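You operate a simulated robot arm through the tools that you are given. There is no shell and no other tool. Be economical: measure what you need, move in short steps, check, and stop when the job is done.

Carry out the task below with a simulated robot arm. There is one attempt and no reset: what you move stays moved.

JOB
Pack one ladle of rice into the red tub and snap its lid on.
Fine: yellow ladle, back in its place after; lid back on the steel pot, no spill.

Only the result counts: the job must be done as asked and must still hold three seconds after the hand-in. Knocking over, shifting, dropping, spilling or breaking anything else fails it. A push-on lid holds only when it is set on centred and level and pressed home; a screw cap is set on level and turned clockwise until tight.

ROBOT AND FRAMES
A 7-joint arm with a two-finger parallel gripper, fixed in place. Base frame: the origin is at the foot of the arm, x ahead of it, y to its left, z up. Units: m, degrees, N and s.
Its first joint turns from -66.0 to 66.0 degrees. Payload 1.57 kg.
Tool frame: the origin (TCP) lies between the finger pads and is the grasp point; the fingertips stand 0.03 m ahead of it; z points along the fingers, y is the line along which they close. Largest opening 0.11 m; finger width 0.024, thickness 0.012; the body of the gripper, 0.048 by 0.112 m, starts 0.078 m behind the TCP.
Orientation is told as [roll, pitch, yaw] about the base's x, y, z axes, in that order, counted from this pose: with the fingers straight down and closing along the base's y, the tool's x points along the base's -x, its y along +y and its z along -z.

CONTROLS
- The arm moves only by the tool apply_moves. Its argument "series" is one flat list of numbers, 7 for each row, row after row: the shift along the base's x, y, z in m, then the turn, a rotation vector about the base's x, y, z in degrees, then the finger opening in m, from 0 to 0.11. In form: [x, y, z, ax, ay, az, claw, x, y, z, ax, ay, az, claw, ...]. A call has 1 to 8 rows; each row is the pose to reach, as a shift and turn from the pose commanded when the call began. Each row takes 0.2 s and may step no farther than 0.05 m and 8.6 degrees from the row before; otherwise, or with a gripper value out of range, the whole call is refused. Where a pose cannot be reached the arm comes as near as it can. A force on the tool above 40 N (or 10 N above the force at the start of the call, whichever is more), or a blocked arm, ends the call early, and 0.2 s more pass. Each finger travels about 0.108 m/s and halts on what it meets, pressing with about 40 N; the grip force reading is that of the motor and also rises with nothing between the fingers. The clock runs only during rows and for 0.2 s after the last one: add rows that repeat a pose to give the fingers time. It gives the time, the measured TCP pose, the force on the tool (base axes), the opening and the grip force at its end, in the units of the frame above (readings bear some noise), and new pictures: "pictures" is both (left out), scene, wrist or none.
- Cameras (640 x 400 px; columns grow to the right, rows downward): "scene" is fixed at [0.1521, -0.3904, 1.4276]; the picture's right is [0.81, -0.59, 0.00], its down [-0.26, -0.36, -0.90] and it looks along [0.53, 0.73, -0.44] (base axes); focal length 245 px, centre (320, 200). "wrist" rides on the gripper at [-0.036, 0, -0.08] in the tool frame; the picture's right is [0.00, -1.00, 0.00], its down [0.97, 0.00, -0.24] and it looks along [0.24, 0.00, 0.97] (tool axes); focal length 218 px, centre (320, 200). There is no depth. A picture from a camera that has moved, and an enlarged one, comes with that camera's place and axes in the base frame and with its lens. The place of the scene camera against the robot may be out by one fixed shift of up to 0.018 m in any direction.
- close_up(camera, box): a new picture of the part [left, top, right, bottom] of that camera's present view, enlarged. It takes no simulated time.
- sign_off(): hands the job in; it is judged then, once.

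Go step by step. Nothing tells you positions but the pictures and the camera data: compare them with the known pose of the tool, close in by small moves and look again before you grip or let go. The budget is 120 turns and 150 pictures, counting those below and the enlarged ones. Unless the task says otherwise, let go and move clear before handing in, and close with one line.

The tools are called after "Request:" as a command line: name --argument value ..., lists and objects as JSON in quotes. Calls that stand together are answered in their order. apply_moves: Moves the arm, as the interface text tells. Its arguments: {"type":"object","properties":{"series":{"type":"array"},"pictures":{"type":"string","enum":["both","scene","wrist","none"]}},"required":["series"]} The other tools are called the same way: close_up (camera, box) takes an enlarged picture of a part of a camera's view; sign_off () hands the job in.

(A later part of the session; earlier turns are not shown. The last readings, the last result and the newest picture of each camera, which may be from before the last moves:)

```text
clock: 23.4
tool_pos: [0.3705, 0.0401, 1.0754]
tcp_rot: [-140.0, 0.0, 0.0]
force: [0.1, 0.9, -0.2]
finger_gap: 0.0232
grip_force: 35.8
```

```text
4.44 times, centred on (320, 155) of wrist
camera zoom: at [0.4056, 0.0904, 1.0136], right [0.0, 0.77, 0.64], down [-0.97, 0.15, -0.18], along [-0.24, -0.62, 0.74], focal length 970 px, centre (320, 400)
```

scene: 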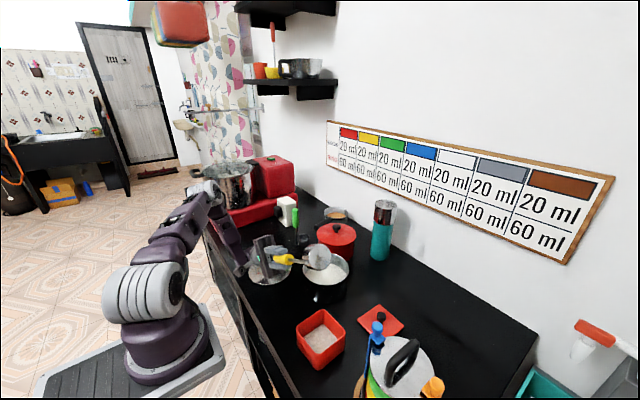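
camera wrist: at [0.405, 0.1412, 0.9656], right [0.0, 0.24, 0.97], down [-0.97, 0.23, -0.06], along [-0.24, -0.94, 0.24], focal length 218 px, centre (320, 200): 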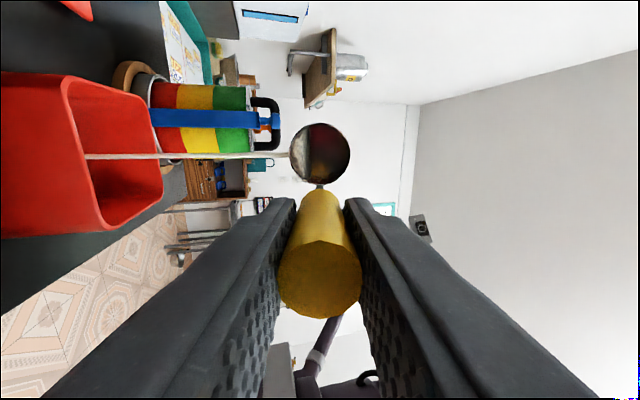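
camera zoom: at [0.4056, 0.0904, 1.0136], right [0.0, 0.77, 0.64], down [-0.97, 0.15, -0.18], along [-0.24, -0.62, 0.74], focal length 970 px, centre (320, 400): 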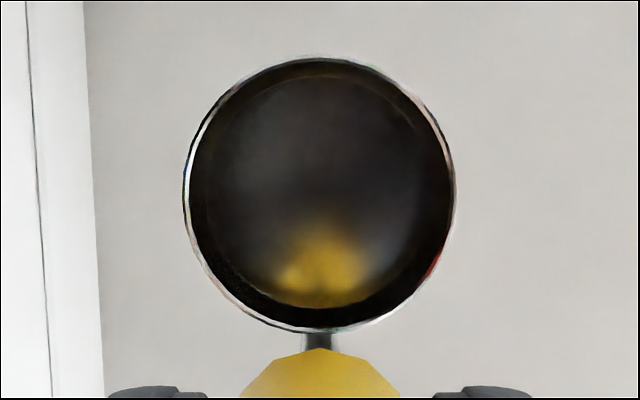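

The ladle is empty. I rotate it back upright in place at height.

Request:
apply_moves --series '[0, 0.003, 0.005, 8, 0, 0, 0.01, 0, 0.006, 0.01, 16, 0, 0, 0.01, 0, 0.009, 0.015, 24, 0, 0, 0.01, 0, 0.012, 0.015, 32, 0, 0, 0.01, 0, 0.015, 0.015, 40, 0, 0, 0.01, 0, 0.018, 0.015, 48, 0, 0, 0.01, 0, 0.021, 0.015, 56, 0, 0, 0.01, 0, 0.024, 0.015, 64, 0, 0, 0.01]' --pictures "none"

Request:
apply_moves --series '[0, 0.003, 0, 8, 0, 0, 0.01, 0, 0.006, 0, 16, 0, 0, 0.01, 0, 0.009, 0, 24, 0, 0, 0.01, 0, 0.012, 0, 32, 0, 0, 0.01, 0, 0.015, 0, 40, 0, 0, 0.01, 0, 0.018, 0, 48, 0, 0, 0.01, 0, 0.021, 0, 56, 0, 0, 0.01, 0, 0.022, 0, 64, 0, 0, 0.01]' --pictures "none"

Request:
apply_moves --series '[0, 0, 0, 6, 0, 0, 0.01, 0, 0, 0, 12, 0, 0, 0.01, 0, 0, 0, 12, 0, 0, 0.01]'

```text
clock: 25.2
tool_pos: [0.3703, 0.0623, 1.0898]
tcp_rot: [-75.9, -0.1, -0.1]
force: [-0.2, 0.3, -1.4]
finger_gap: 0.0231
grip_force: 35.7
```

```text
clock: 27.0
tool_pos: [0.371, 0.0857, 1.0925]
tcp_rot: [-11.8, -0.1, 0.0]
force: [-0.3, -0.1, -0.1]
finger_gap: 0.023
grip_force: 35.6
```

```text
clock: 27.8
tool_pos: [0.3699, 0.086, 1.0919]
tcp_rot: [0.1, 0.0, 0.0]
force: [0.0, -0.5, -0.7]
finger_gap: 0.0231
grip_force: 35.0
camera wrist: at [0.4046, 0.0854, 1.1707], right [0.0, -1.0, 0.0], down [-0.97, 0.0, 0.24], along [-0.24, 0.0, -0.97], focal length 218 px, centre (320, 200)
```

scene: 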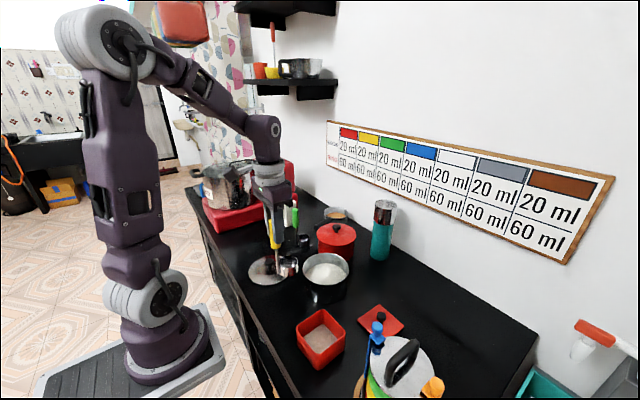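
wrist: 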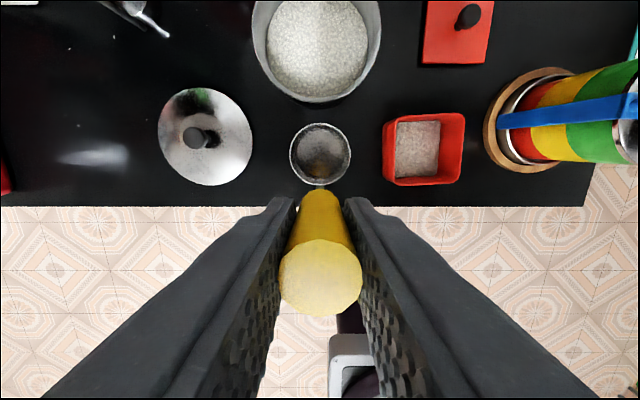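

The ladle sits unchanged in the grip and the tub holds the rice. By the commands summed so far, home is a shift of (-0.019, +0.002, -0.1454); I go to 6 mm above that first.

Request:
apply_moves --series '[-0.01, 0.001, -0.01, 0, 0, 0, 0.01, -0.019, 0.0019, -0.03, 0, 0, 0, 0.01, -0.019, 0.0019, -0.07, 0, 0, 0, 0.01, -0.019, 0.0019, -0.105, 0, 0, 0, 0.01, -0.019, 0.0019, -0.13, 0, 0, 0, 0.01, -0.019, 0.0019, -0.1394, 0, 0, 0, 0.01, -0.019, 0.0019, -0.1394, 0, 0, 0, 0.01]' --pictures "wrist"

Request:
close_up --camera "scene" --box '[240, 240, 360, 320]'

```text
clock: 29.4
tool_pos: [0.3508, 0.0878, 0.9493]
tcp_rot: [0.0, 0.0, 0.0]
force: [-0.7, -0.5, -1.4]
finger_gap: 0.0231
grip_force: 35.4
camera wrist: at [0.3868, 0.0876, 1.0288], right [0.0, -1.0, 0.0], down [-0.97, 0.0, 0.24], along [-0.24, 0.0, -0.97], focal length 218 px, centre (320, 200)
```

wrist: 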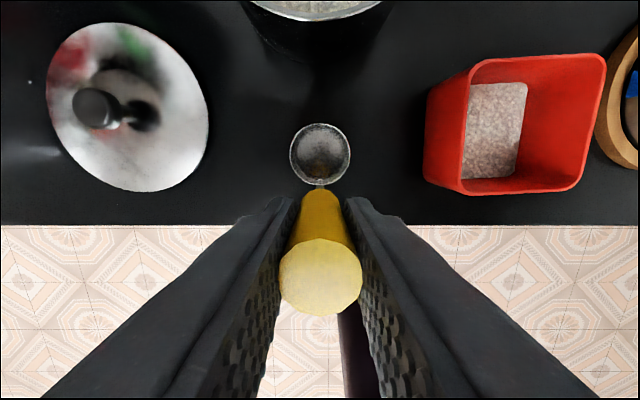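

```text
5.00 times, centred on (300, 280) of scene
camera zoom: at [0.1521, -0.3904, 1.4276], right [0.81, -0.59, 0.0], down [-0.26, -0.36, -0.9], along [0.53, 0.73, -0.44], focal length 1226 px, centre (420, -200)
```

zoom: 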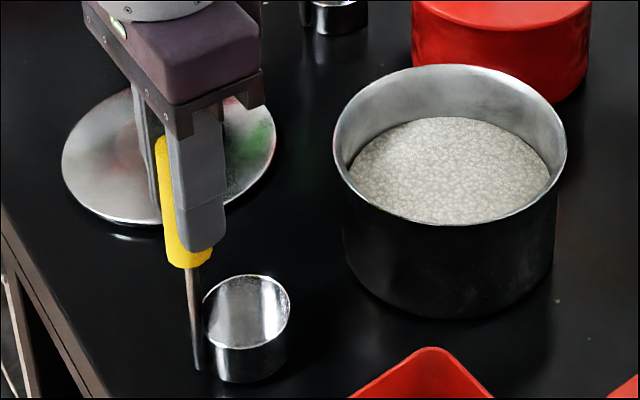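

The ladle hovers about 3 mm above its spot and about 2 mm to the -y side. I correct y and lower gently.

Request:
apply_moves --series '[0, 0.002, 0, 0, 0, 0, 0.01, 0, 0.002, -0.001, 0, 0, 0, 0.01, 0, 0.002, -0.002, 0, 0, 0, 0.01, 0, 0.002, -0.002, 0, 0, 0, 0.01]' --pictures "none"

Request:
close_up --camera "scene" --box '[240, 240, 360, 320]'

```text
clock: 30.4
tool_pos: [0.35, 0.0905, 0.9481]
tcp_rot: [0.0, 0.0, 0.1]
force: [0.5, -0.3, -1.0]
finger_gap: 0.0232
grip_force: 35.6
```

```text
5.00 times, centred on (300, 280) of scene
camera zoom: at [0.1521, -0.3904, 1.4276], right [0.81, -0.59, 0.0], down [-0.26, -0.36, -0.9], along [0.53, 0.73, -0.44], focal length 1226 px, centre (420, -200)
```

zoom: 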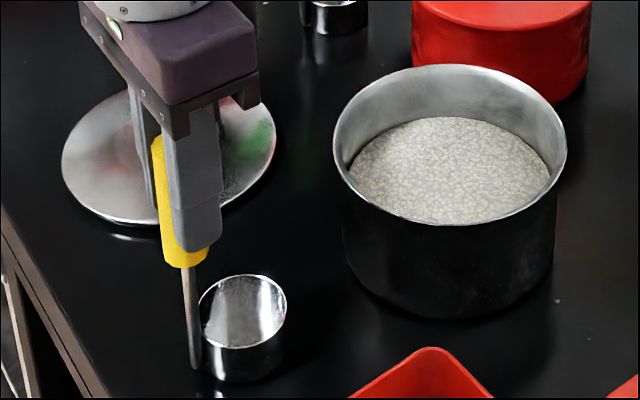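

The image now shows the cup about 2 mm short in x and 3 mm high. I correct and lower on.

Request:
apply_moves --series '[0.0025, -0.0005, 0, 0, 0, 0, 0.01, 0.0025, -0.0005, -0.001, 0, 0, 0, 0.01, 0.0025, -0.0005, -0.002, 0, 0, 0, 0.01, 0.0025, -0.0005, -0.003, 0, 0, 0, 0.01, 0.0025, -0.0005, -0.003, 0, 0, 0, 0.01]' --pictures "wrist"

Request:
close_up --camera "scene" --box '[240, 240, 360, 320]'

```text
clock: 31.6
tool_pos: [0.3518, 0.089, 0.946]
tcp_rot: [0.0, 0.1, 0.0]
force: [-0.2, -0.7, -1.0]
finger_gap: 0.0229
grip_force: 35.5
camera wrist: at [0.3872, 0.0893, 1.0255], right [0.0, -1.0, 0.0], down [-0.97, 0.0, 0.24], along [-0.24, 0.0, -0.97], focal length 218 px, centre (320, 200)
```

wrist: 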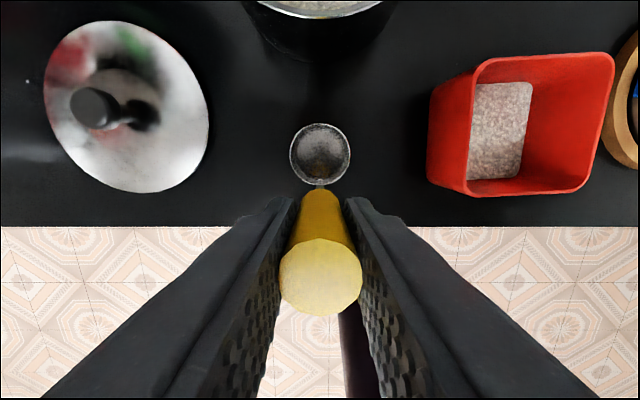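

```text
5.00 times, centred on (300, 280) of scene
camera zoom: at [0.1521, -0.3904, 1.4276], right [0.81, -0.59, 0.0], down [-0.26, -0.36, -0.9], along [0.53, 0.73, -0.44], focal length 1226 px, centre (420, -200)
```

zoom: 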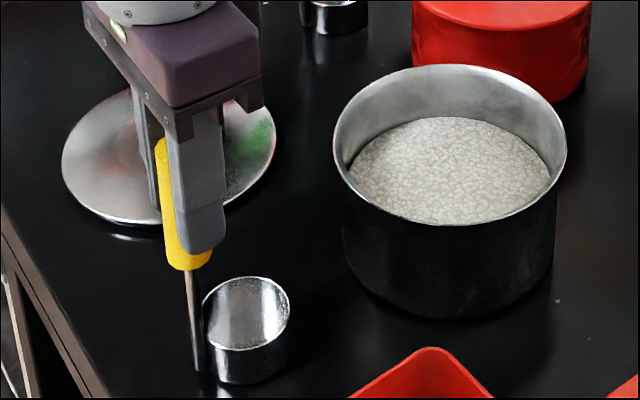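

Lateral position matches; about 2–3 mm remain. I lower on in 1 mm steps watching the force.

Request:
apply_moves --series '[-0.0005, 0, -0.001, 0, 0, 0, 0.01, -0.0005, 0, -0.002, 0, 0, 0, 0.01, -0.0005, 0, -0.003, 0, 0, 0, 0.01, -0.0005, 0, -0.003, 0, 0, 0, 0.01]' --pictures "none"

Request:
close_up --camera "scene" --box '[240, 240, 360, 320]'

```text
clock: 32.6
tool_pos: [0.353, 0.0884, 0.9424]
tcp_rot: [0.0, -0.1, 0.0]
force: [-8.3, 2.2, 27.1]
finger_gap: 0.0233
grip_force: 35.4
```

```text
5.00 times, centred on (300, 280) of scene
camera zoom: at [0.1516, -0.3904, 1.4277], right [0.81, -0.59, 0.0], down [-0.26, -0.36, -0.9], along [0.53, 0.73, -0.44], focal length 1226 px, centre (420, -200)
```

zoom: 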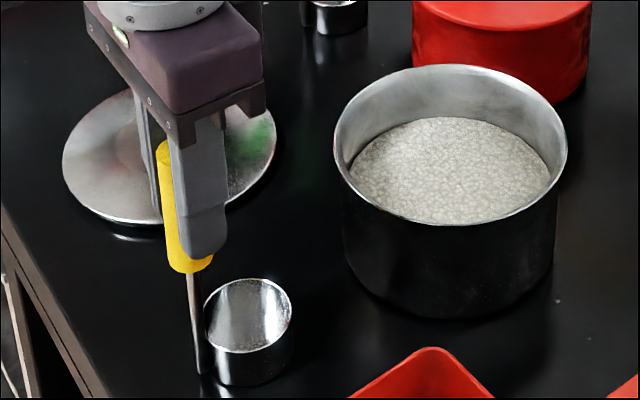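

The ladle touches the counter (27 N). I ease off about 1.3 mm so nothing is under tension.

Request:
apply_moves --series '[0, 0, 0.001, 0, 0, 0, 0.01, 0, 0, 0.0015, 0, 0, 0, 0.01, 0, 0, 0.0015, 0, 0, 0, 0.01]' --pictures "none"

```text
clock: 33.4
tool_pos: [0.3526, 0.0897, 0.9438]
tcp_rot: [-0.1, 0.0, -0.1]
force: [-0.1, 0.0, -0.4]
finger_gap: 0.0231
grip_force: 35.8
```

Force is back near zero. I lower half a millimetre and open the fingers.

Request:
apply_moves --series '[0, 0, -0.0007, 0, 0, 0, 0.01, 0, 0, -0.0007, 0, 0, 0, 0.03, 0, 0, -0.0007, 0, 0, 0, 0.05, 0, 0, -0.0007, 0, 0, 0, 0.06, 0, 0, -0.0007, 0, 0, 0, 0.06]' --pictures "wrist"

Request:
close_up --camera "scene" --box '[240, 240, 360, 320]'

```text
clock: 34.6
tool_pos: [0.3527, 0.0887, 0.9429]
tcp_rot: [0.0, 0.0, -0.1]
force: [-0.2, 0.7, 0.1]
finger_gap: 0.0599
grip_force: 0.2
camera wrist: at [0.3878, 0.0891, 1.0225], right [0.0, -1.0, 0.0], down [-0.97, 0.0, 0.24], along [-0.24, 0.0, -0.97], focal length 218 px, centre (320, 200)
```

wrist: 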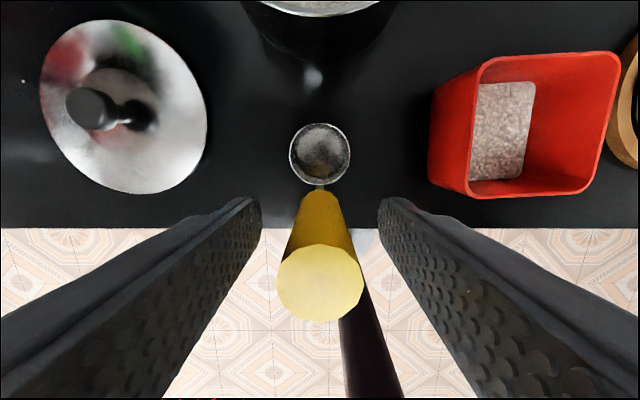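

```text
5.00 times, centred on (300, 280) of scene
camera zoom: at [0.1521, -0.3904, 1.4276], right [0.81, -0.59, 0.0], down [-0.26, -0.36, -0.9], along [0.53, 0.73, -0.44], focal length 1226 px, centre (420, -200)
```

zoom: 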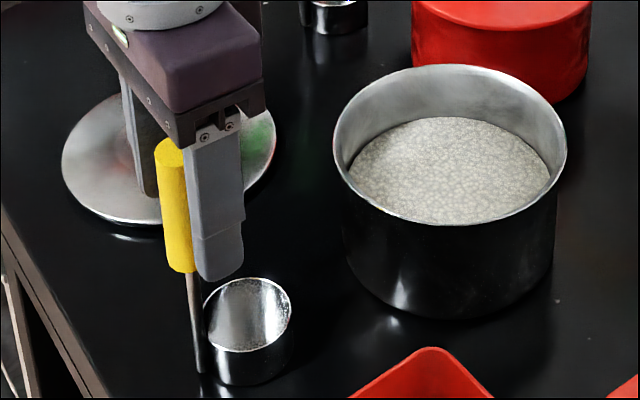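

The ladle stands back in its place. I rise straight up and go over to the steel lid.

Request:
apply_moves --series '[0, 0, 0.03, 0, 0, 0, 0.06, 0, 0, 0.07, 0, 0, 0, 0.06, 0, 0, 0.11, 0, 0, 0, 0.07, 0, 0, 0.14, 0, 0, 0, 0.08, 0.015, 0.045, 0.14, 0, 0, 0, 0.08, 0.03, 0.09, 0.14, 0, 0, 0, 0.08, 0.045, 0.135, 0.13, 0, 0, 0, 0.08, 0.06, 0.178, 0.12, 0, 0, 0, 0.08]'

Request:
close_up --camera "wrist" --box '[220, 60, 420, 240]'

```text
clock: 36.4
tool_pos: [0.4109, 0.2706, 1.0685]
tcp_rot: [0.0, 0.0, -0.1]
force: [0.4, -0.3, 0.0]
finger_gap: 0.0797
grip_force: 0.0
camera wrist: at [0.4466, 0.2693, 1.1471], right [0.0, -1.0, 0.0], down [-0.97, 0.0, 0.24], along [-0.24, 0.0, -0.97], focal length 218 px, centre (320, 200)
```

scene: 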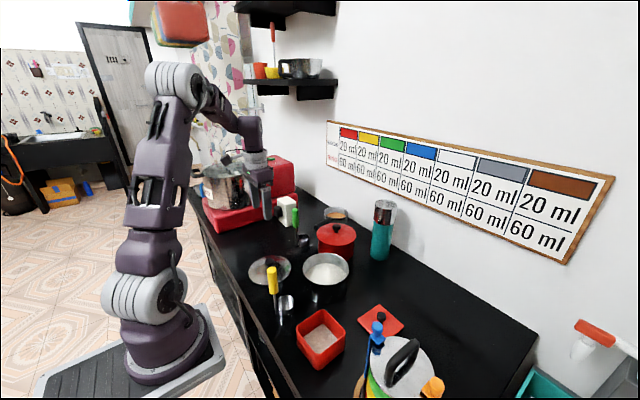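
wrist: 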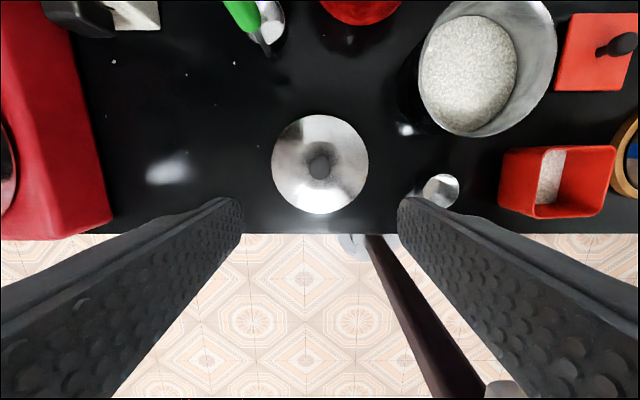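

```text
2.22 times, centred on (320, 150) of wrist
camera zoom: at [0.4466, 0.2693, 1.1471], right [0.0, -1.0, 0.0], down [-0.97, 0.0, 0.24], along [-0.24, 0.0, -0.97], focal length 485 px, centre (320, 311)
```

zoom: 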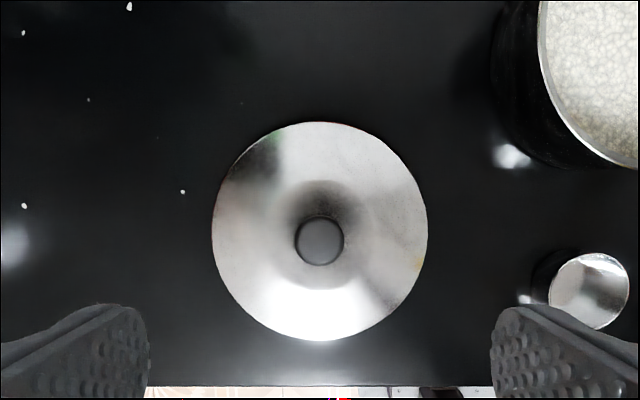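

The lid's knob is at about (0.415, 0.269), top z≈0.838. I go down to 0.06 above and look again.

Request:
apply_moves --series '[0.0046, 0, -0.045, 0, 0, 0, 0.08, 0.0046, 0, -0.09, 0, 0, 0, 0.08, 0.0046, 0, -0.13, 0, 0, 0, 0.07, 0.0046, 0, -0.165, 0, 0, 0, 0.07, 0.0046, 0, -0.165, 0, 0, 0, 0.07]'

Request:
close_up --camera "scene" --box '[230, 230, 310, 290]'

```text
clock: 37.6
tool_pos: [0.4165, 0.2708, 0.9005]
tcp_rot: [0.0, 0.0, 0.0]
force: [0.0, -0.4, -0.1]
finger_gap: 0.0698
grip_force: 0.1
camera wrist: at [0.4512, 0.2707, 0.9794], right [0.0, -1.0, 0.0], down [-0.97, 0.0, 0.24], along [-0.24, 0.0, -0.97], focal length 218 px, centre (320, 200)
```

scene: 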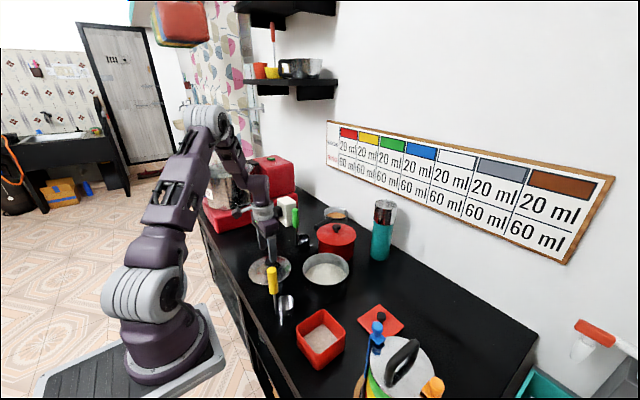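
wrist: 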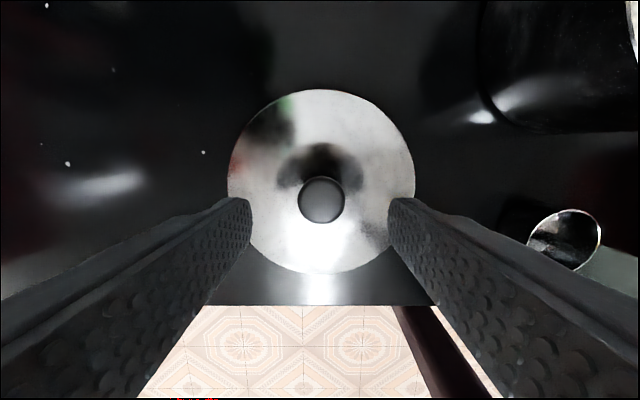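

```text
6.67 times, centred on (270, 260) of scene
camera zoom: at [0.1521, -0.3904, 1.4276], right [0.81, -0.59, 0.0], down [-0.26, -0.36, -0.9], along [0.53, 0.73, -0.44], focal length 1634 px, centre (653, -200)
```

zoom: 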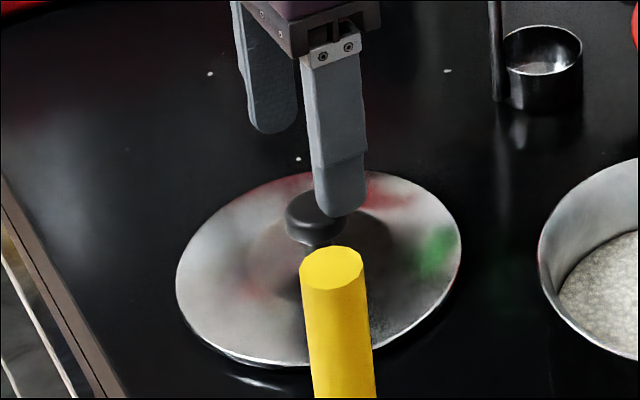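

The knob is centred under the tool (0.416, 0.270), with top z≈0.839 and lid surface near 0.81. I lower so the tips come beside the knob head and check.

Request:
apply_moves --series '[0.0005, -0.0005, -0.025, 0, 0, 0, 0.06, 0.0005, -0.0005, -0.042, 0, 0, 0, 0.06, 0.0005, -0.0005, -0.05, 0, 0, 0, 0.06, 0.0005, -0.0005, -0.05, 0, 0, 0, 0.06]' --pictures "wrist"

Request:
close_up --camera "scene" --box '[230, 230, 310, 290]'

```text
clock: 38.6
tool_pos: [0.4181, 0.2694, 0.85]
tcp_rot: [0.0, -0.1, -0.1]
force: [-0.4, -0.1, 0.2]
finger_gap: 0.06
grip_force: 0.1
camera wrist: at [0.4528, 0.2682, 0.9282], right [0.0, -1.0, 0.0], down [-0.97, 0.0, 0.24], along [-0.24, 0.0, -0.97], focal length 218 px, centre (320, 200)
```

wrist: 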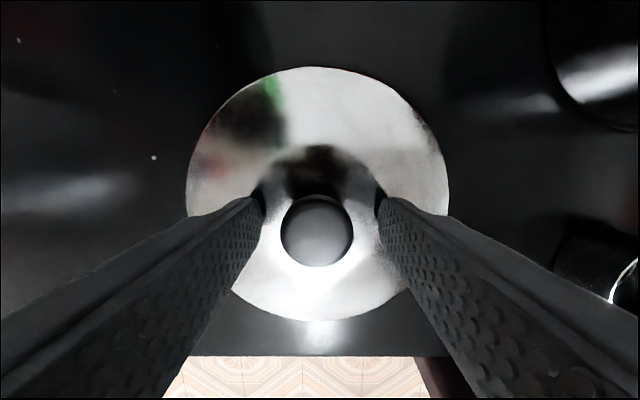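

```text
6.67 times, centred on (270, 260) of scene
camera zoom: at [0.1521, -0.3904, 1.4276], right [0.81, -0.59, 0.0], down [-0.26, -0.36, -0.9], along [0.53, 0.73, -0.44], focal length 1634 px, centre (653, -200)
```

zoom: 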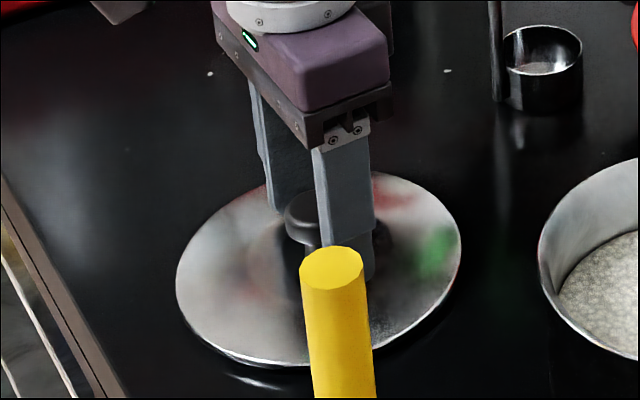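

Well centred; I go 3 mm lower and close on the knob head.

Request:
apply_moves --series '[0, 0.001, -0.003, 0, 0, 0, 0.06, 0, 0.001, -0.003, 0, 0, 0, 0.04, 0, 0.001, -0.003, 0, 0, 0, 0.02, 0, 0.001, -0.003, 0, 0, 0, 0.015, 0, 0.001, -0.003, 0, 0, 0, 0.015]' --pictures "wrist"

Request:
close_up --camera "scene" --box '[230, 230, 310, 290]'

```text
clock: 39.8
tool_pos: [0.4172, 0.2696, 0.8464]
tcp_rot: [0.0, 0.0, 0.1]
force: [0.2, -0.1, 0.0]
finger_gap: 0.0306
grip_force: 39.5
camera wrist: at [0.453, 0.2686, 0.9253], right [0.0, -1.0, 0.0], down [-0.97, 0.0, 0.24], along [-0.24, 0.0, -0.97], focal length 218 px, centre (320, 200)
```

wrist: 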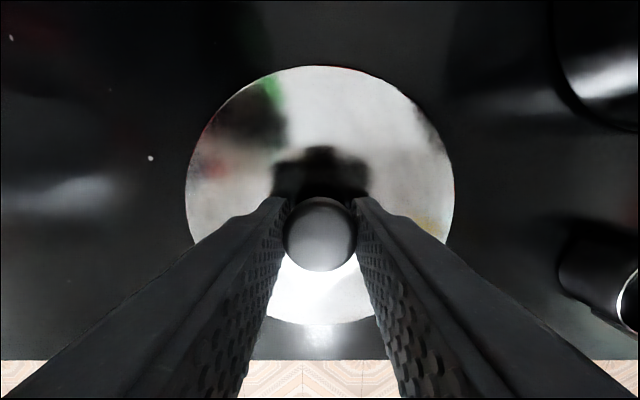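

```text
6.67 times, centred on (270, 260) of scene
camera zoom: at [0.1521, -0.3904, 1.4276], right [0.81, -0.59, 0.0], down [-0.26, -0.36, -0.9], along [0.53, 0.73, -0.44], focal length 1634 px, centre (653, -200)
```

zoom: 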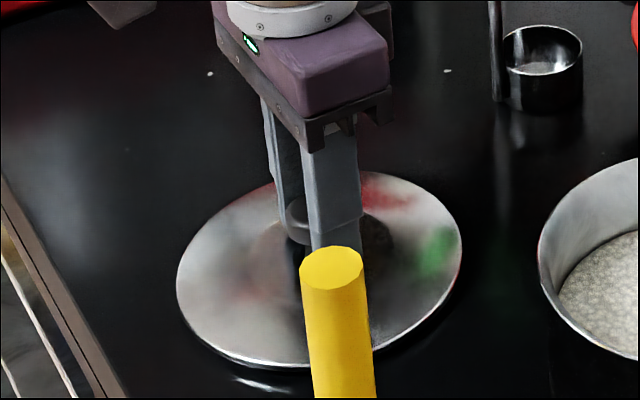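

The knob is held (gap 0.031). I lift the steel lid straight up and bring it over the pot.

Request:
apply_moves --series '[0, 0, 0.02, 0, 0, 0, 0.015, 0, 0, 0.06, 0, 0, 0, 0.015, 0, 0, 0.1, 0, 0, 0, 0.015, 0, 0, 0.14, 0, 0, 0, 0.015, 0.02, -0.031, 0.15, 0, 0, 0, 0.015, 0.04, -0.062, 0.15, 0, 0, 0, 0.015, 0.06, -0.093, 0.15, 0, 0, 0, 0.015, 0.08, -0.124, 0.15, 0, 0, 0, 0.015]' --pictures "none"

Request:
apply_moves --series '[0.02, -0.03, 0, 0, 0, 0, 0.015, 0.036, -0.056, 0, 0, 0, 0, 0.015, 0.036, -0.056, 0, 0, 0, 0, 0.015]'

Request:
close_up --camera "scene" --box '[250, 180, 410, 300]'

```text
clock: 41.6
tool_pos: [0.5006, 0.1408, 0.9953]
tcp_rot: [0.1, 0.0, 0.0]
force: [0.2, 0.6, -1.9]
finger_gap: 0.0308
grip_force: 39.7
```

```text
clock: 42.4
tool_pos: [0.5323, 0.0866, 0.9956]
tcp_rot: [0.0, 0.0, 0.0]
force: [-0.1, -1.2, -1.2]
finger_gap: 0.0304
grip_force: 39.7
camera wrist: at [0.5672, 0.0864, 1.0744], right [0.0, -1.0, 0.0], down [-0.97, 0.0, 0.24], along [-0.24, 0.0, -0.97], focal length 218 px, centre (320, 200)
```

scene: 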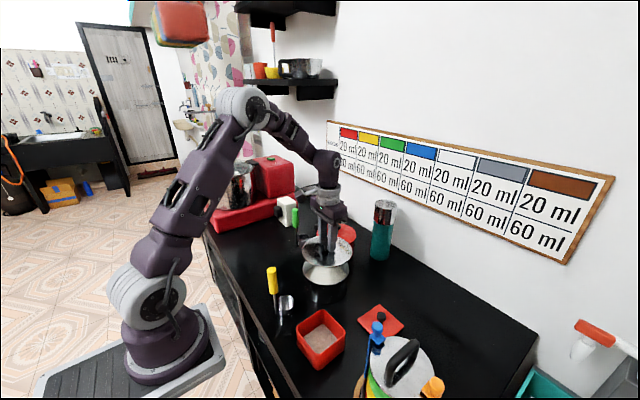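
wrist: 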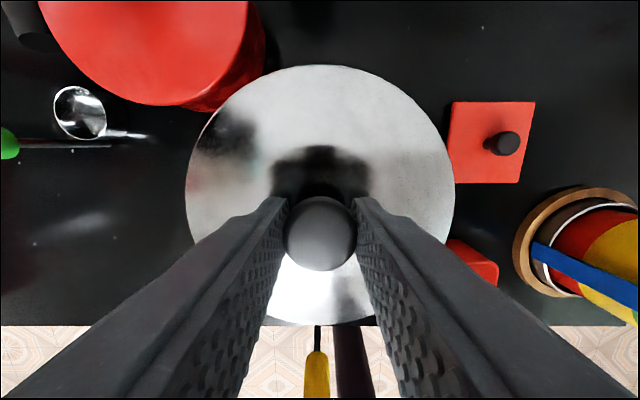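

```text
3.33 times, centred on (330, 240) of scene
camera zoom: at [0.1521, -0.3904, 1.4276], right [0.81, -0.59, 0.0], down [-0.26, -0.36, -0.9], along [0.53, 0.73, -0.44], focal length 817 px, centre (287, 67)
```

zoom: 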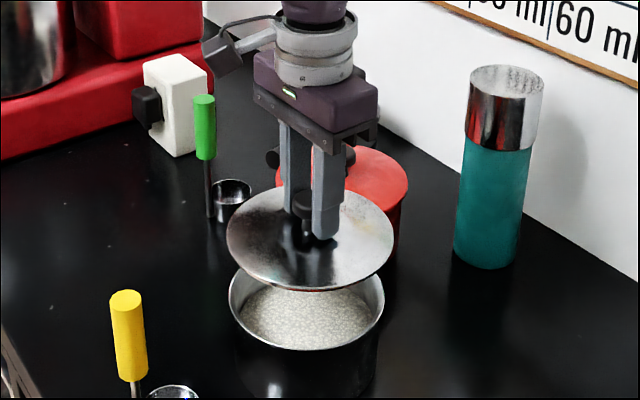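

By edge-fit in several views the pot centre is (0.5285, 0.089), rim z≈0.887; the lid is presently about 2 mm too far in x and 3 mm short in y. I correct and go down part-way.

Request:
apply_moves --series '[-0.0022, 0.0027, 0, 0, 0, 0, 0.015, -0.0022, 0.0027, -0.02, 0, 0, 0, 0.015, -0.0022, 0.0027, -0.035, 0, 0, 0, 0.015, -0.0022, 0.0027, -0.04, 0, 0, 0, 0.015, -0.0022, 0.0027, -0.04, 0, 0, 0, 0.015]' --pictures "wrist"

Request:
close_up --camera "scene" --box '[285, 225, 375, 295]'

```text
clock: 43.6
tool_pos: [0.5288, 0.091, 0.9562]
tcp_rot: [0.0, 0.0, 0.0]
force: [0.8, -0.9, -1.7]
finger_gap: 0.0306
grip_force: 39.2
camera wrist: at [0.5652, 0.0897, 1.0355], right [0.0, -1.0, 0.0], down [-0.97, 0.0, 0.24], along [-0.24, 0.0, -0.97], focal length 218 px, centre (320, 200)
```

wrist: 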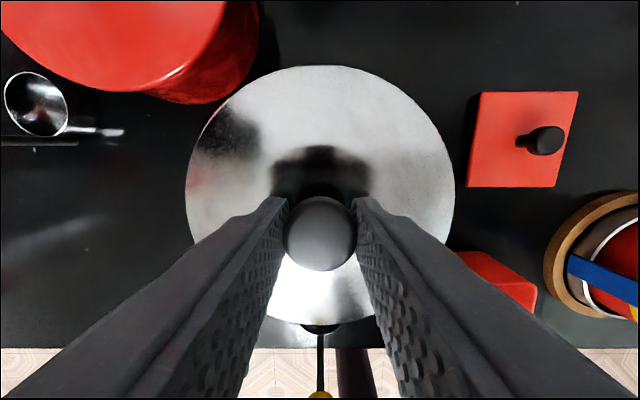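

```text
5.71 times, centred on (330, 260) of scene
camera zoom: at [0.1521, -0.3904, 1.4276], right [0.81, -0.59, 0.0], down [-0.26, -0.36, -0.9], along [0.53, 0.73, -0.44], focal length 1401 px, centre (263, -143)
```

zoom: 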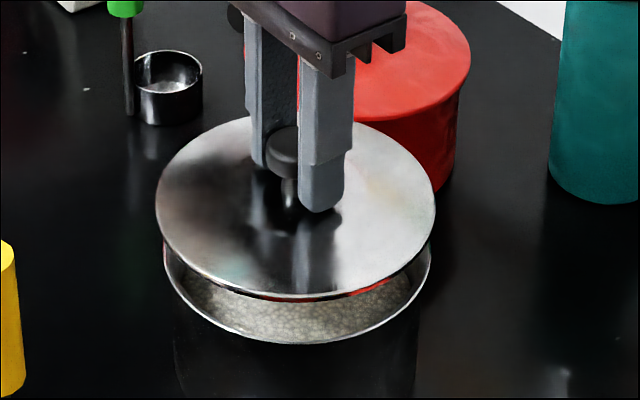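

The lid is about 1–2 mm off to +y/-x; I correct and go lower.

Request:
apply_moves --series '[0.001, -0.0013, -0.01, 0, 0, 0, 0.015, 0.001, -0.0013, -0.02, 0, 0, 0, 0.015, 0.001, -0.0013, -0.026, 0, 0, 0, 0.015, 0.001, -0.0013, -0.026, 0, 0, 0, 0.015]' --pictures "none"

Request:
close_up --camera "scene" --box '[285, 225, 375, 295]'

```text
clock: 44.6
tool_pos: [0.5306, 0.0908, 0.9303]
tcp_rot: [0.0, 0.1, 0.0]
force: [0.9, 0.1, -1.1]
finger_gap: 0.0306
grip_force: 39.5
```

```text
5.71 times, centred on (330, 260) of scene
camera zoom: at [0.1521, -0.3904, 1.4276], right [0.81, -0.59, 0.0], down [-0.26, -0.36, -0.9], along [0.53, 0.73, -0.44], focal length 1401 px, centre (263, -143)
```

zoom: 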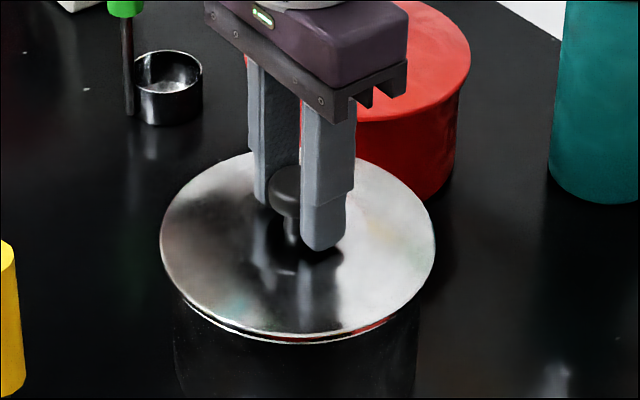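

Centred, with a few mm to go. I lower in small steps until contact.

Request:
apply_moves --series '[0, 0, -0.002, 0, 0, 0, 0.015, 0, 0, -0.004, 0, 0, 0, 0.015, 0, 0, -0.006, 0, 0, 0, 0.015, 0, 0, -0.006, 0, 0, 0, 0.015]' --pictures "none"

Request:
close_up --camera "scene" --box '[285, 225, 375, 295]'

```text
clock: 45.6
tool_pos: [0.532, 0.0904, 0.9251]
tcp_rot: [0.1, -0.2, 0.0]
force: [-6.8, 2.4, 30.9]
finger_gap: 0.0308
grip_force: 39.2
```

```text
5.71 times, centred on (330, 260) of scene
camera zoom: at [0.1514, -0.3904, 1.4277], right [0.81, -0.59, 0.0], down [-0.26, -0.36, -0.9], along [0.53, 0.73, -0.44], focal length 1401 px, centre (263, -143)
```

zoom: 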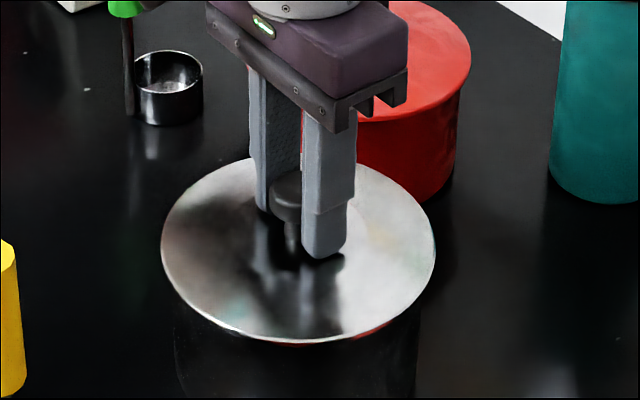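

The lid sits on the rim (31 N contact). I ease off and release.

Request:
apply_moves --series '[0, 0, 0.0015, 0, 0, 0, 0.015, 0, 0, 0.002, 0, 0, 0, 0.015, 0, 0, 0.002, 0, 0, 0, 0.035, 0, 0, 0.002, 0, 0, 0, 0.055, 0, 0, 0.002, 0, 0, 0, 0.06, 0, 0, 0.03, 0, 0, 0, 0.06, 0, 0, 0.07, 0, 0, 0, 0.06, 0, 0, 0.11, 0, 0, 0, 0.06]'

Request:
close_up --camera "scene" --box '[285, 225, 375, 295]'

Request:
close_up --camera "wrist" --box '[220, 50, 420, 250]'

```text
clock: 47.4
tool_pos: [0.5309, 0.089, 1.0335]
tcp_rot: [0.0, 0.1, 0.0]
force: [0.0, -0.6, 0.4]
finger_gap: 0.0597
grip_force: 0.1
camera wrist: at [0.5665, 0.0892, 1.1134], right [0.0, -1.0, 0.0], down [-0.97, 0.0, 0.24], along [-0.24, 0.0, -0.97], focal length 218 px, centre (320, 200)
```

scene: 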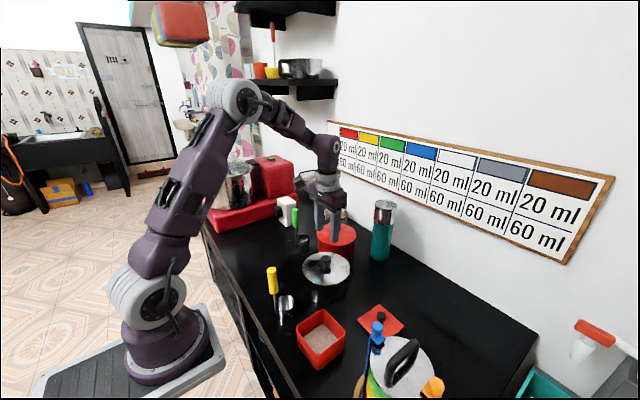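
wrist: 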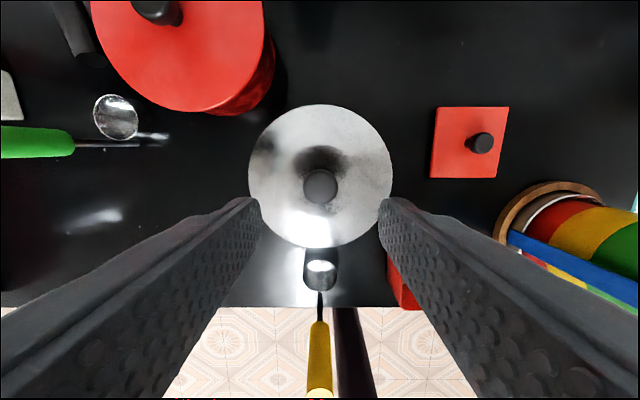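

```text
5.71 times, centred on (330, 260) of scene
camera zoom: at [0.1521, -0.3904, 1.4276], right [0.81, -0.59, 0.0], down [-0.26, -0.36, -0.9], along [0.53, 0.73, -0.44], focal length 1401 px, centre (263, -143)
```

zoom: 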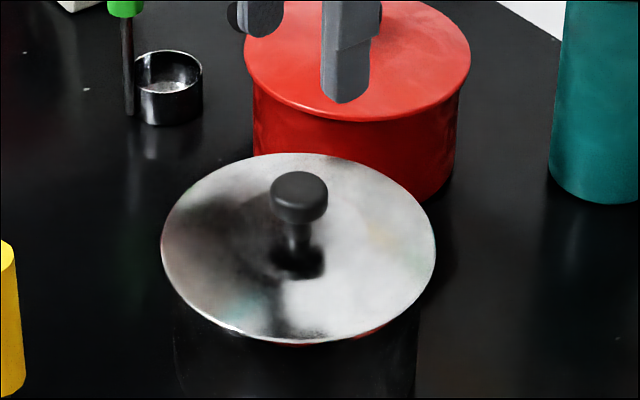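

```text
2.00 times, centred on (320, 150) of wrist
camera zoom: at [0.5665, 0.0892, 1.1134], right [0.0, -1.0, 0.0], down [-0.97, 0.0, 0.24], along [-0.24, 0.0, -0.97], focal length 436 px, centre (320, 300)
```

zoom: 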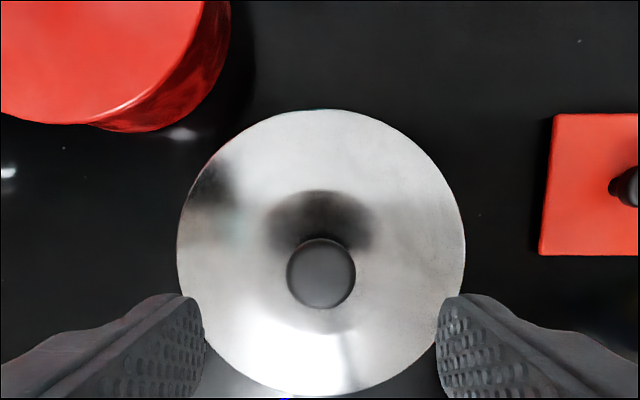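

The steel lid sits level on the pot. Next the red lid at about (0.570, -0.112); I move over it at height.

Request:
apply_moves --series '[0.008, -0.045, 0, 0, 0, 0, 0.07, 0.016, -0.09, 0, 0, 0, 0, 0.07, 0.025, -0.135, 0, 0, 0, 0, 0.07, 0.033, -0.175, 0, 0, 0, 0, 0.07, 0.0386, -0.201, -0.02, 0, 0, 0, 0.07, 0.0386, -0.201, -0.02, 0, 0, 0, 0.07]'

Request:
close_up --camera "wrist" --box '[240, 100, 400, 220]'

```text
clock: 48.8
tool_pos: [0.5748, -0.1156, 1.0166]
tcp_rot: [0.0, 0.0, -0.1]
force: [0.3, 0.2, 0.5]
finger_gap: 0.0701
grip_force: 0.0
camera wrist: at [0.6101, -0.1157, 1.0954], right [0.0, -1.0, 0.0], down [-0.97, 0.0, 0.24], along [-0.24, 0.0, -0.97], focal length 218 px, centre (320, 200)
```

scene: 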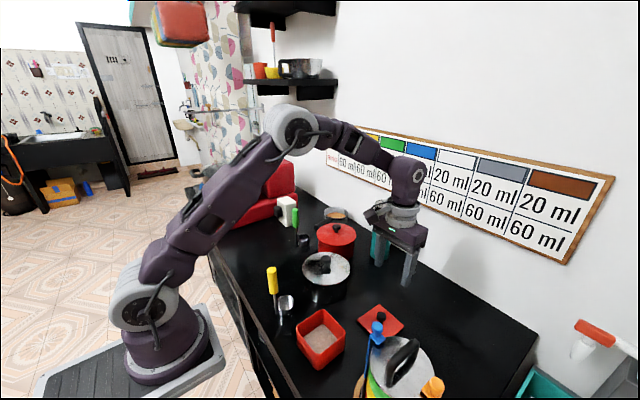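
wrist: 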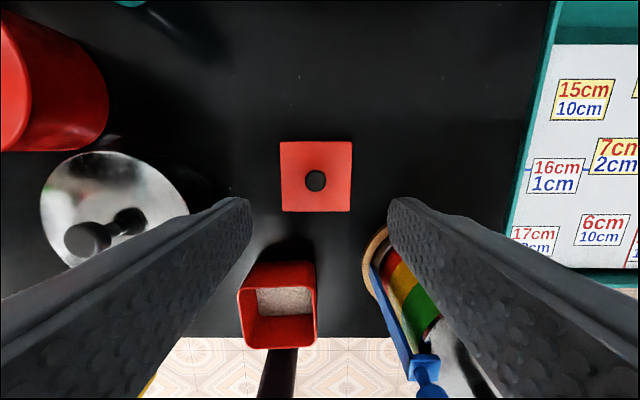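

```text
3.33 times, centred on (320, 160) of wrist
camera zoom: at [0.6101, -0.1157, 1.0954], right [0.0, -1.0, 0.0], down [-0.97, 0.0, 0.24], along [-0.24, 0.0, -0.97], focal length 728 px, centre (320, 333)
```

zoom: 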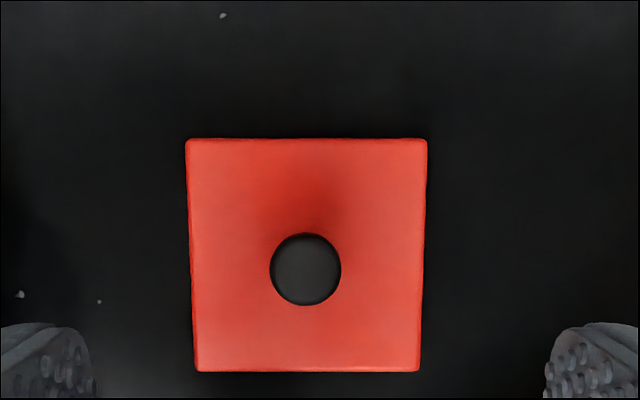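

The red lid is square to the base frame; its knob is at (0.5686, -0.1105), top z≈0.836. I centre and descend part-way.

Request:
apply_moves --series '[-0.0058, 0.0052, -0.04, 0, 0, 0, 0.07, -0.0058, 0.0052, -0.085, 0, 0, 0, 0.06, -0.0058, 0.0052, -0.12, 0, 0, 0, 0.06, -0.0058, 0.0052, -0.135, 0, 0, 0, 0.06, -0.0058, 0.0052, -0.135, 0, 0, 0, 0.06]' --pictures "wrist"

Request:
close_up --camera "scene" --box '[340, 270, 440, 350]'

```text
clock: 50.0
tool_pos: [0.5645, -0.1079, 0.8792]
tcp_rot: [0.0, 0.0, 0.0]
force: [0.1, -0.4, 0.0]
finger_gap: 0.0602
grip_force: 0.1
camera wrist: at [0.5997, -0.1082, 0.9583], right [0.0, -1.0, 0.0], down [-0.97, 0.0, 0.24], along [-0.24, 0.0, -0.97], focal length 218 px, centre (320, 200)
```

wrist: 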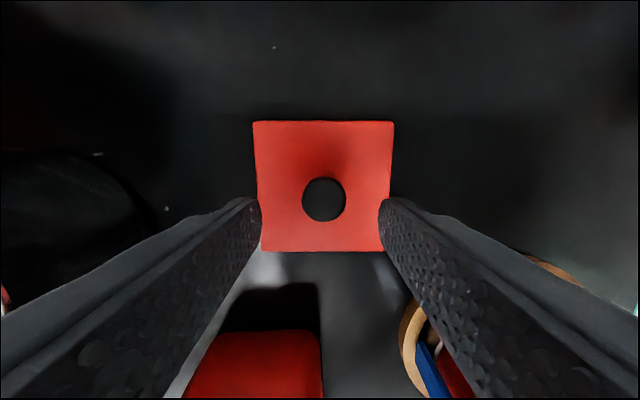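

```text
5.00 times, centred on (390, 310) of scene
camera zoom: at [0.1521, -0.3904, 1.4276], right [0.81, -0.59, 0.0], down [-0.26, -0.36, -0.9], along [0.53, 0.73, -0.44], focal length 1226 px, centre (-30, -350)
```

zoom: 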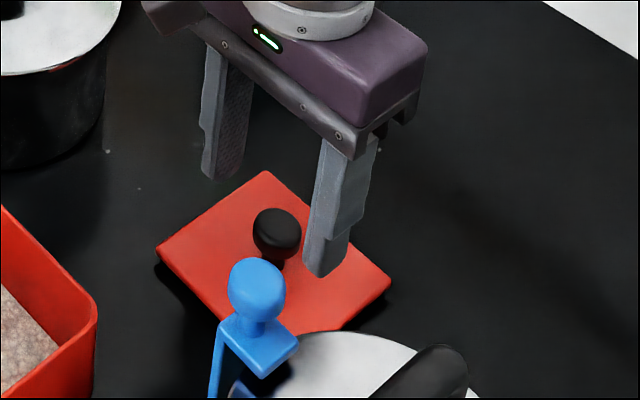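

Offset is 5 mm in x and 2 mm in y. I correct, lower to the knob and look.

Request:
apply_moves --series '[0.0055, -0.002, 0, 0, 0, 0, 0.06, 0.0055, -0.002, -0.02, 0, 0, 0, 0.06, 0.0055, -0.002, -0.032, 0, 0, 0, 0.06, 0.0055, -0.002, -0.032, 0, 0, 0, 0.06]' --pictures "wrist"

Request:
close_up --camera "scene" --box '[340, 270, 440, 350]'

```text
clock: 51.0
tool_pos: [0.5693, -0.1098, 0.8471]
tcp_rot: [0.0, 0.0, 0.0]
force: [0.8, 0.3, -0.2]
finger_gap: 0.0599
grip_force: 0.1
camera wrist: at [0.6052, -0.11, 0.9261], right [0.0, -1.0, 0.0], down [-0.97, 0.0, 0.24], along [-0.24, 0.0, -0.97], focal length 218 px, centre (320, 200)
```

wrist: 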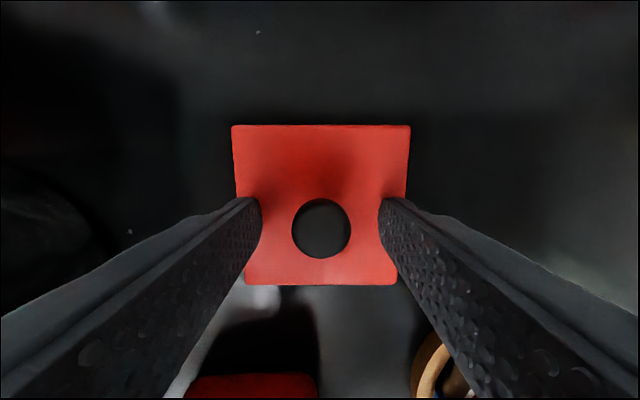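

```text
5.00 times, centred on (390, 310) of scene
camera zoom: at [0.1521, -0.3904, 1.4276], right [0.81, -0.59, 0.0], down [-0.26, -0.36, -0.9], along [0.53, 0.73, -0.44], focal length 1226 px, centre (-30, -350)
```

zoom: 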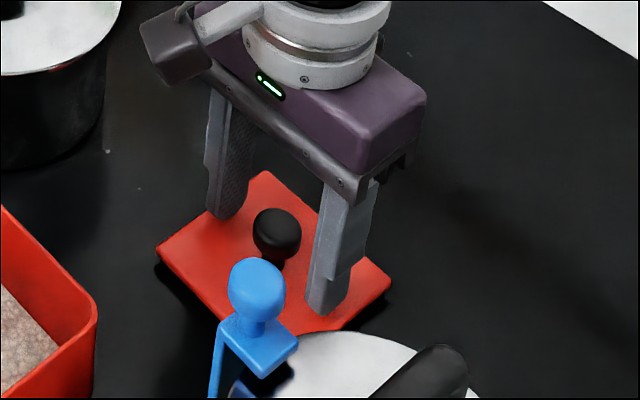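

Centred. I go 3 mm lower and close on the knob.

Request:
apply_moves --series '[0.001, -0.0003, -0.003, 0, 0, 0, 0.06, 0.001, -0.0003, -0.003, 0, 0, 0, 0.04, 0.001, -0.0003, -0.003, 0, 0, 0, 0.02, 0.001, -0.0003, -0.003, 0, 0, 0, 0.012, 0.001, -0.0003, -0.003, 0, 0, 0, 0.012]' --pictures "wrist"

Request:
close_up --camera "wrist" --box '[200, 100, 440, 300]'

```text
clock: 52.2
tool_pos: [0.5723, -0.1108, 0.8451]
tcp_rot: [-0.1, 0.0, 0.0]
force: [1.5, 0.0, -0.4]
finger_gap: 0.0236
grip_force: 35.9
camera wrist: at [0.607, -0.1105, 0.9238], right [0.0, -1.0, 0.0], down [-0.97, 0.0, 0.24], along [-0.24, 0.0, -0.97], focal length 218 px, centre (320, 200)
```

wrist: 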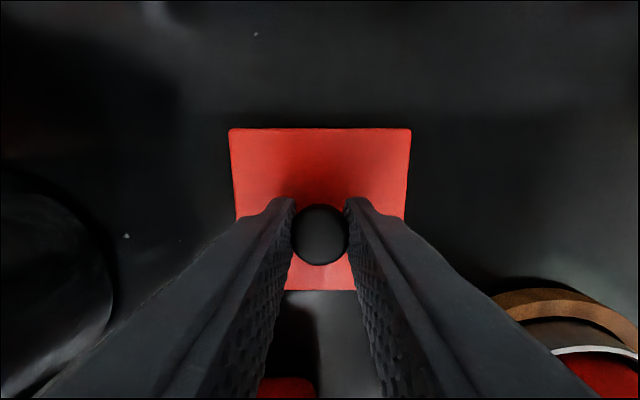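

```text
2.00 times, centred on (320, 200) of wrist
camera zoom: at [0.607, -0.1105, 0.9238], right [0.0, -1.0, 0.0], down [-0.97, 0.0, 0.24], along [-0.24, 0.0, -0.97], focal length 436 px, centre (320, 200)
```

zoom: 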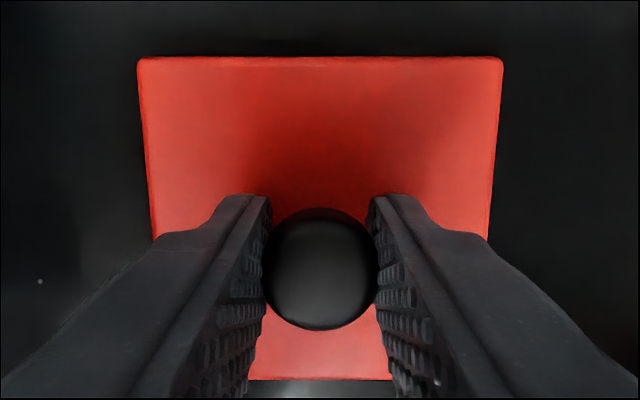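

The red lid's knob is held. I lift it and park it beside the tub at height, to measure the tub exactly.

Request:
apply_moves --series '[0, 0, 0.02, 0, 0, 0, 0.012, 0, 0, 0.06, 0, 0, 0, 0.012, 0, 0, 0.1, 0, 0, 0, 0.012, -0.02, 0.015, 0.14, 0, 0, 0, 0.012, -0.05, 0.035, 0.17, 0, 0, 0, 0.012, -0.08, 0.065, 0.19, 0, 0, 0, 0.012, -0.11, 0.1, 0.2, 0, 0, 0, 0.012, -0.14, 0.135, 0.21, 0, 0, 0, 0.012]' --pictures "none"

Request:
apply_moves --series '[-0.02, 0.025, 0, 0, 0, 0, 0.012, -0.02, 0.025, 0, 0, 0, 0, 0.012]'

Request:
close_up --camera "wrist" --box '[360, 90, 520, 220]'

```text
clock: 54.0
tool_pos: [0.4275, 0.0273, 1.0566]
tcp_rot: [-0.1, 0.0, 0.0]
force: [-0.4, -0.8, -1.0]
finger_gap: 0.0234
grip_force: 35.9
```

```text
clock: 54.6
tool_pos: [0.4101, 0.0512, 1.0559]
tcp_rot: [0.0, 0.0, 0.0]
force: [-0.6, -0.6, -1.1]
finger_gap: 0.0232
grip_force: 35.5
camera wrist: at [0.4444, 0.0515, 1.1347], right [0.0, -1.0, 0.0], down [-0.97, 0.0, 0.24], along [-0.24, 0.0, -0.97], focal length 218 px, centre (320, 200)
```

scene: 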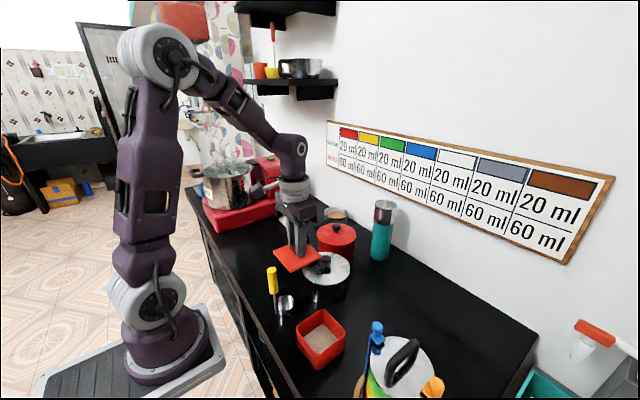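
wrist: 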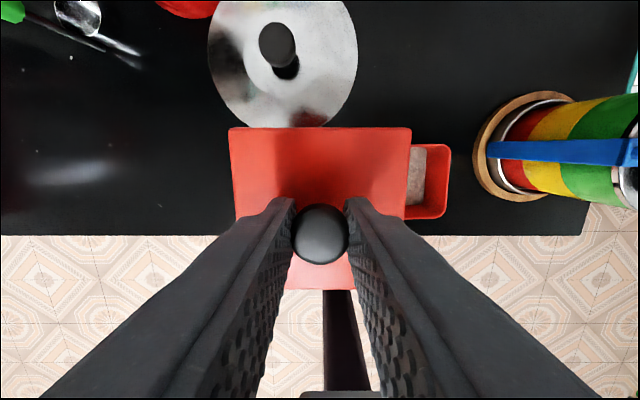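

```text
3.08 times, centred on (440, 155) of wrist
camera zoom: at [0.4444, 0.0515, 1.1347], right [0.0, -1.0, 0.0], down [-0.97, 0.0, 0.24], along [-0.24, 0.0, -0.97], focal length 672 px, centre (-49, 338)
```

zoom: 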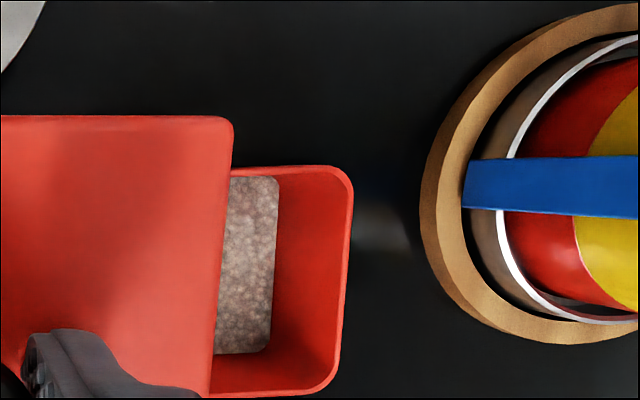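

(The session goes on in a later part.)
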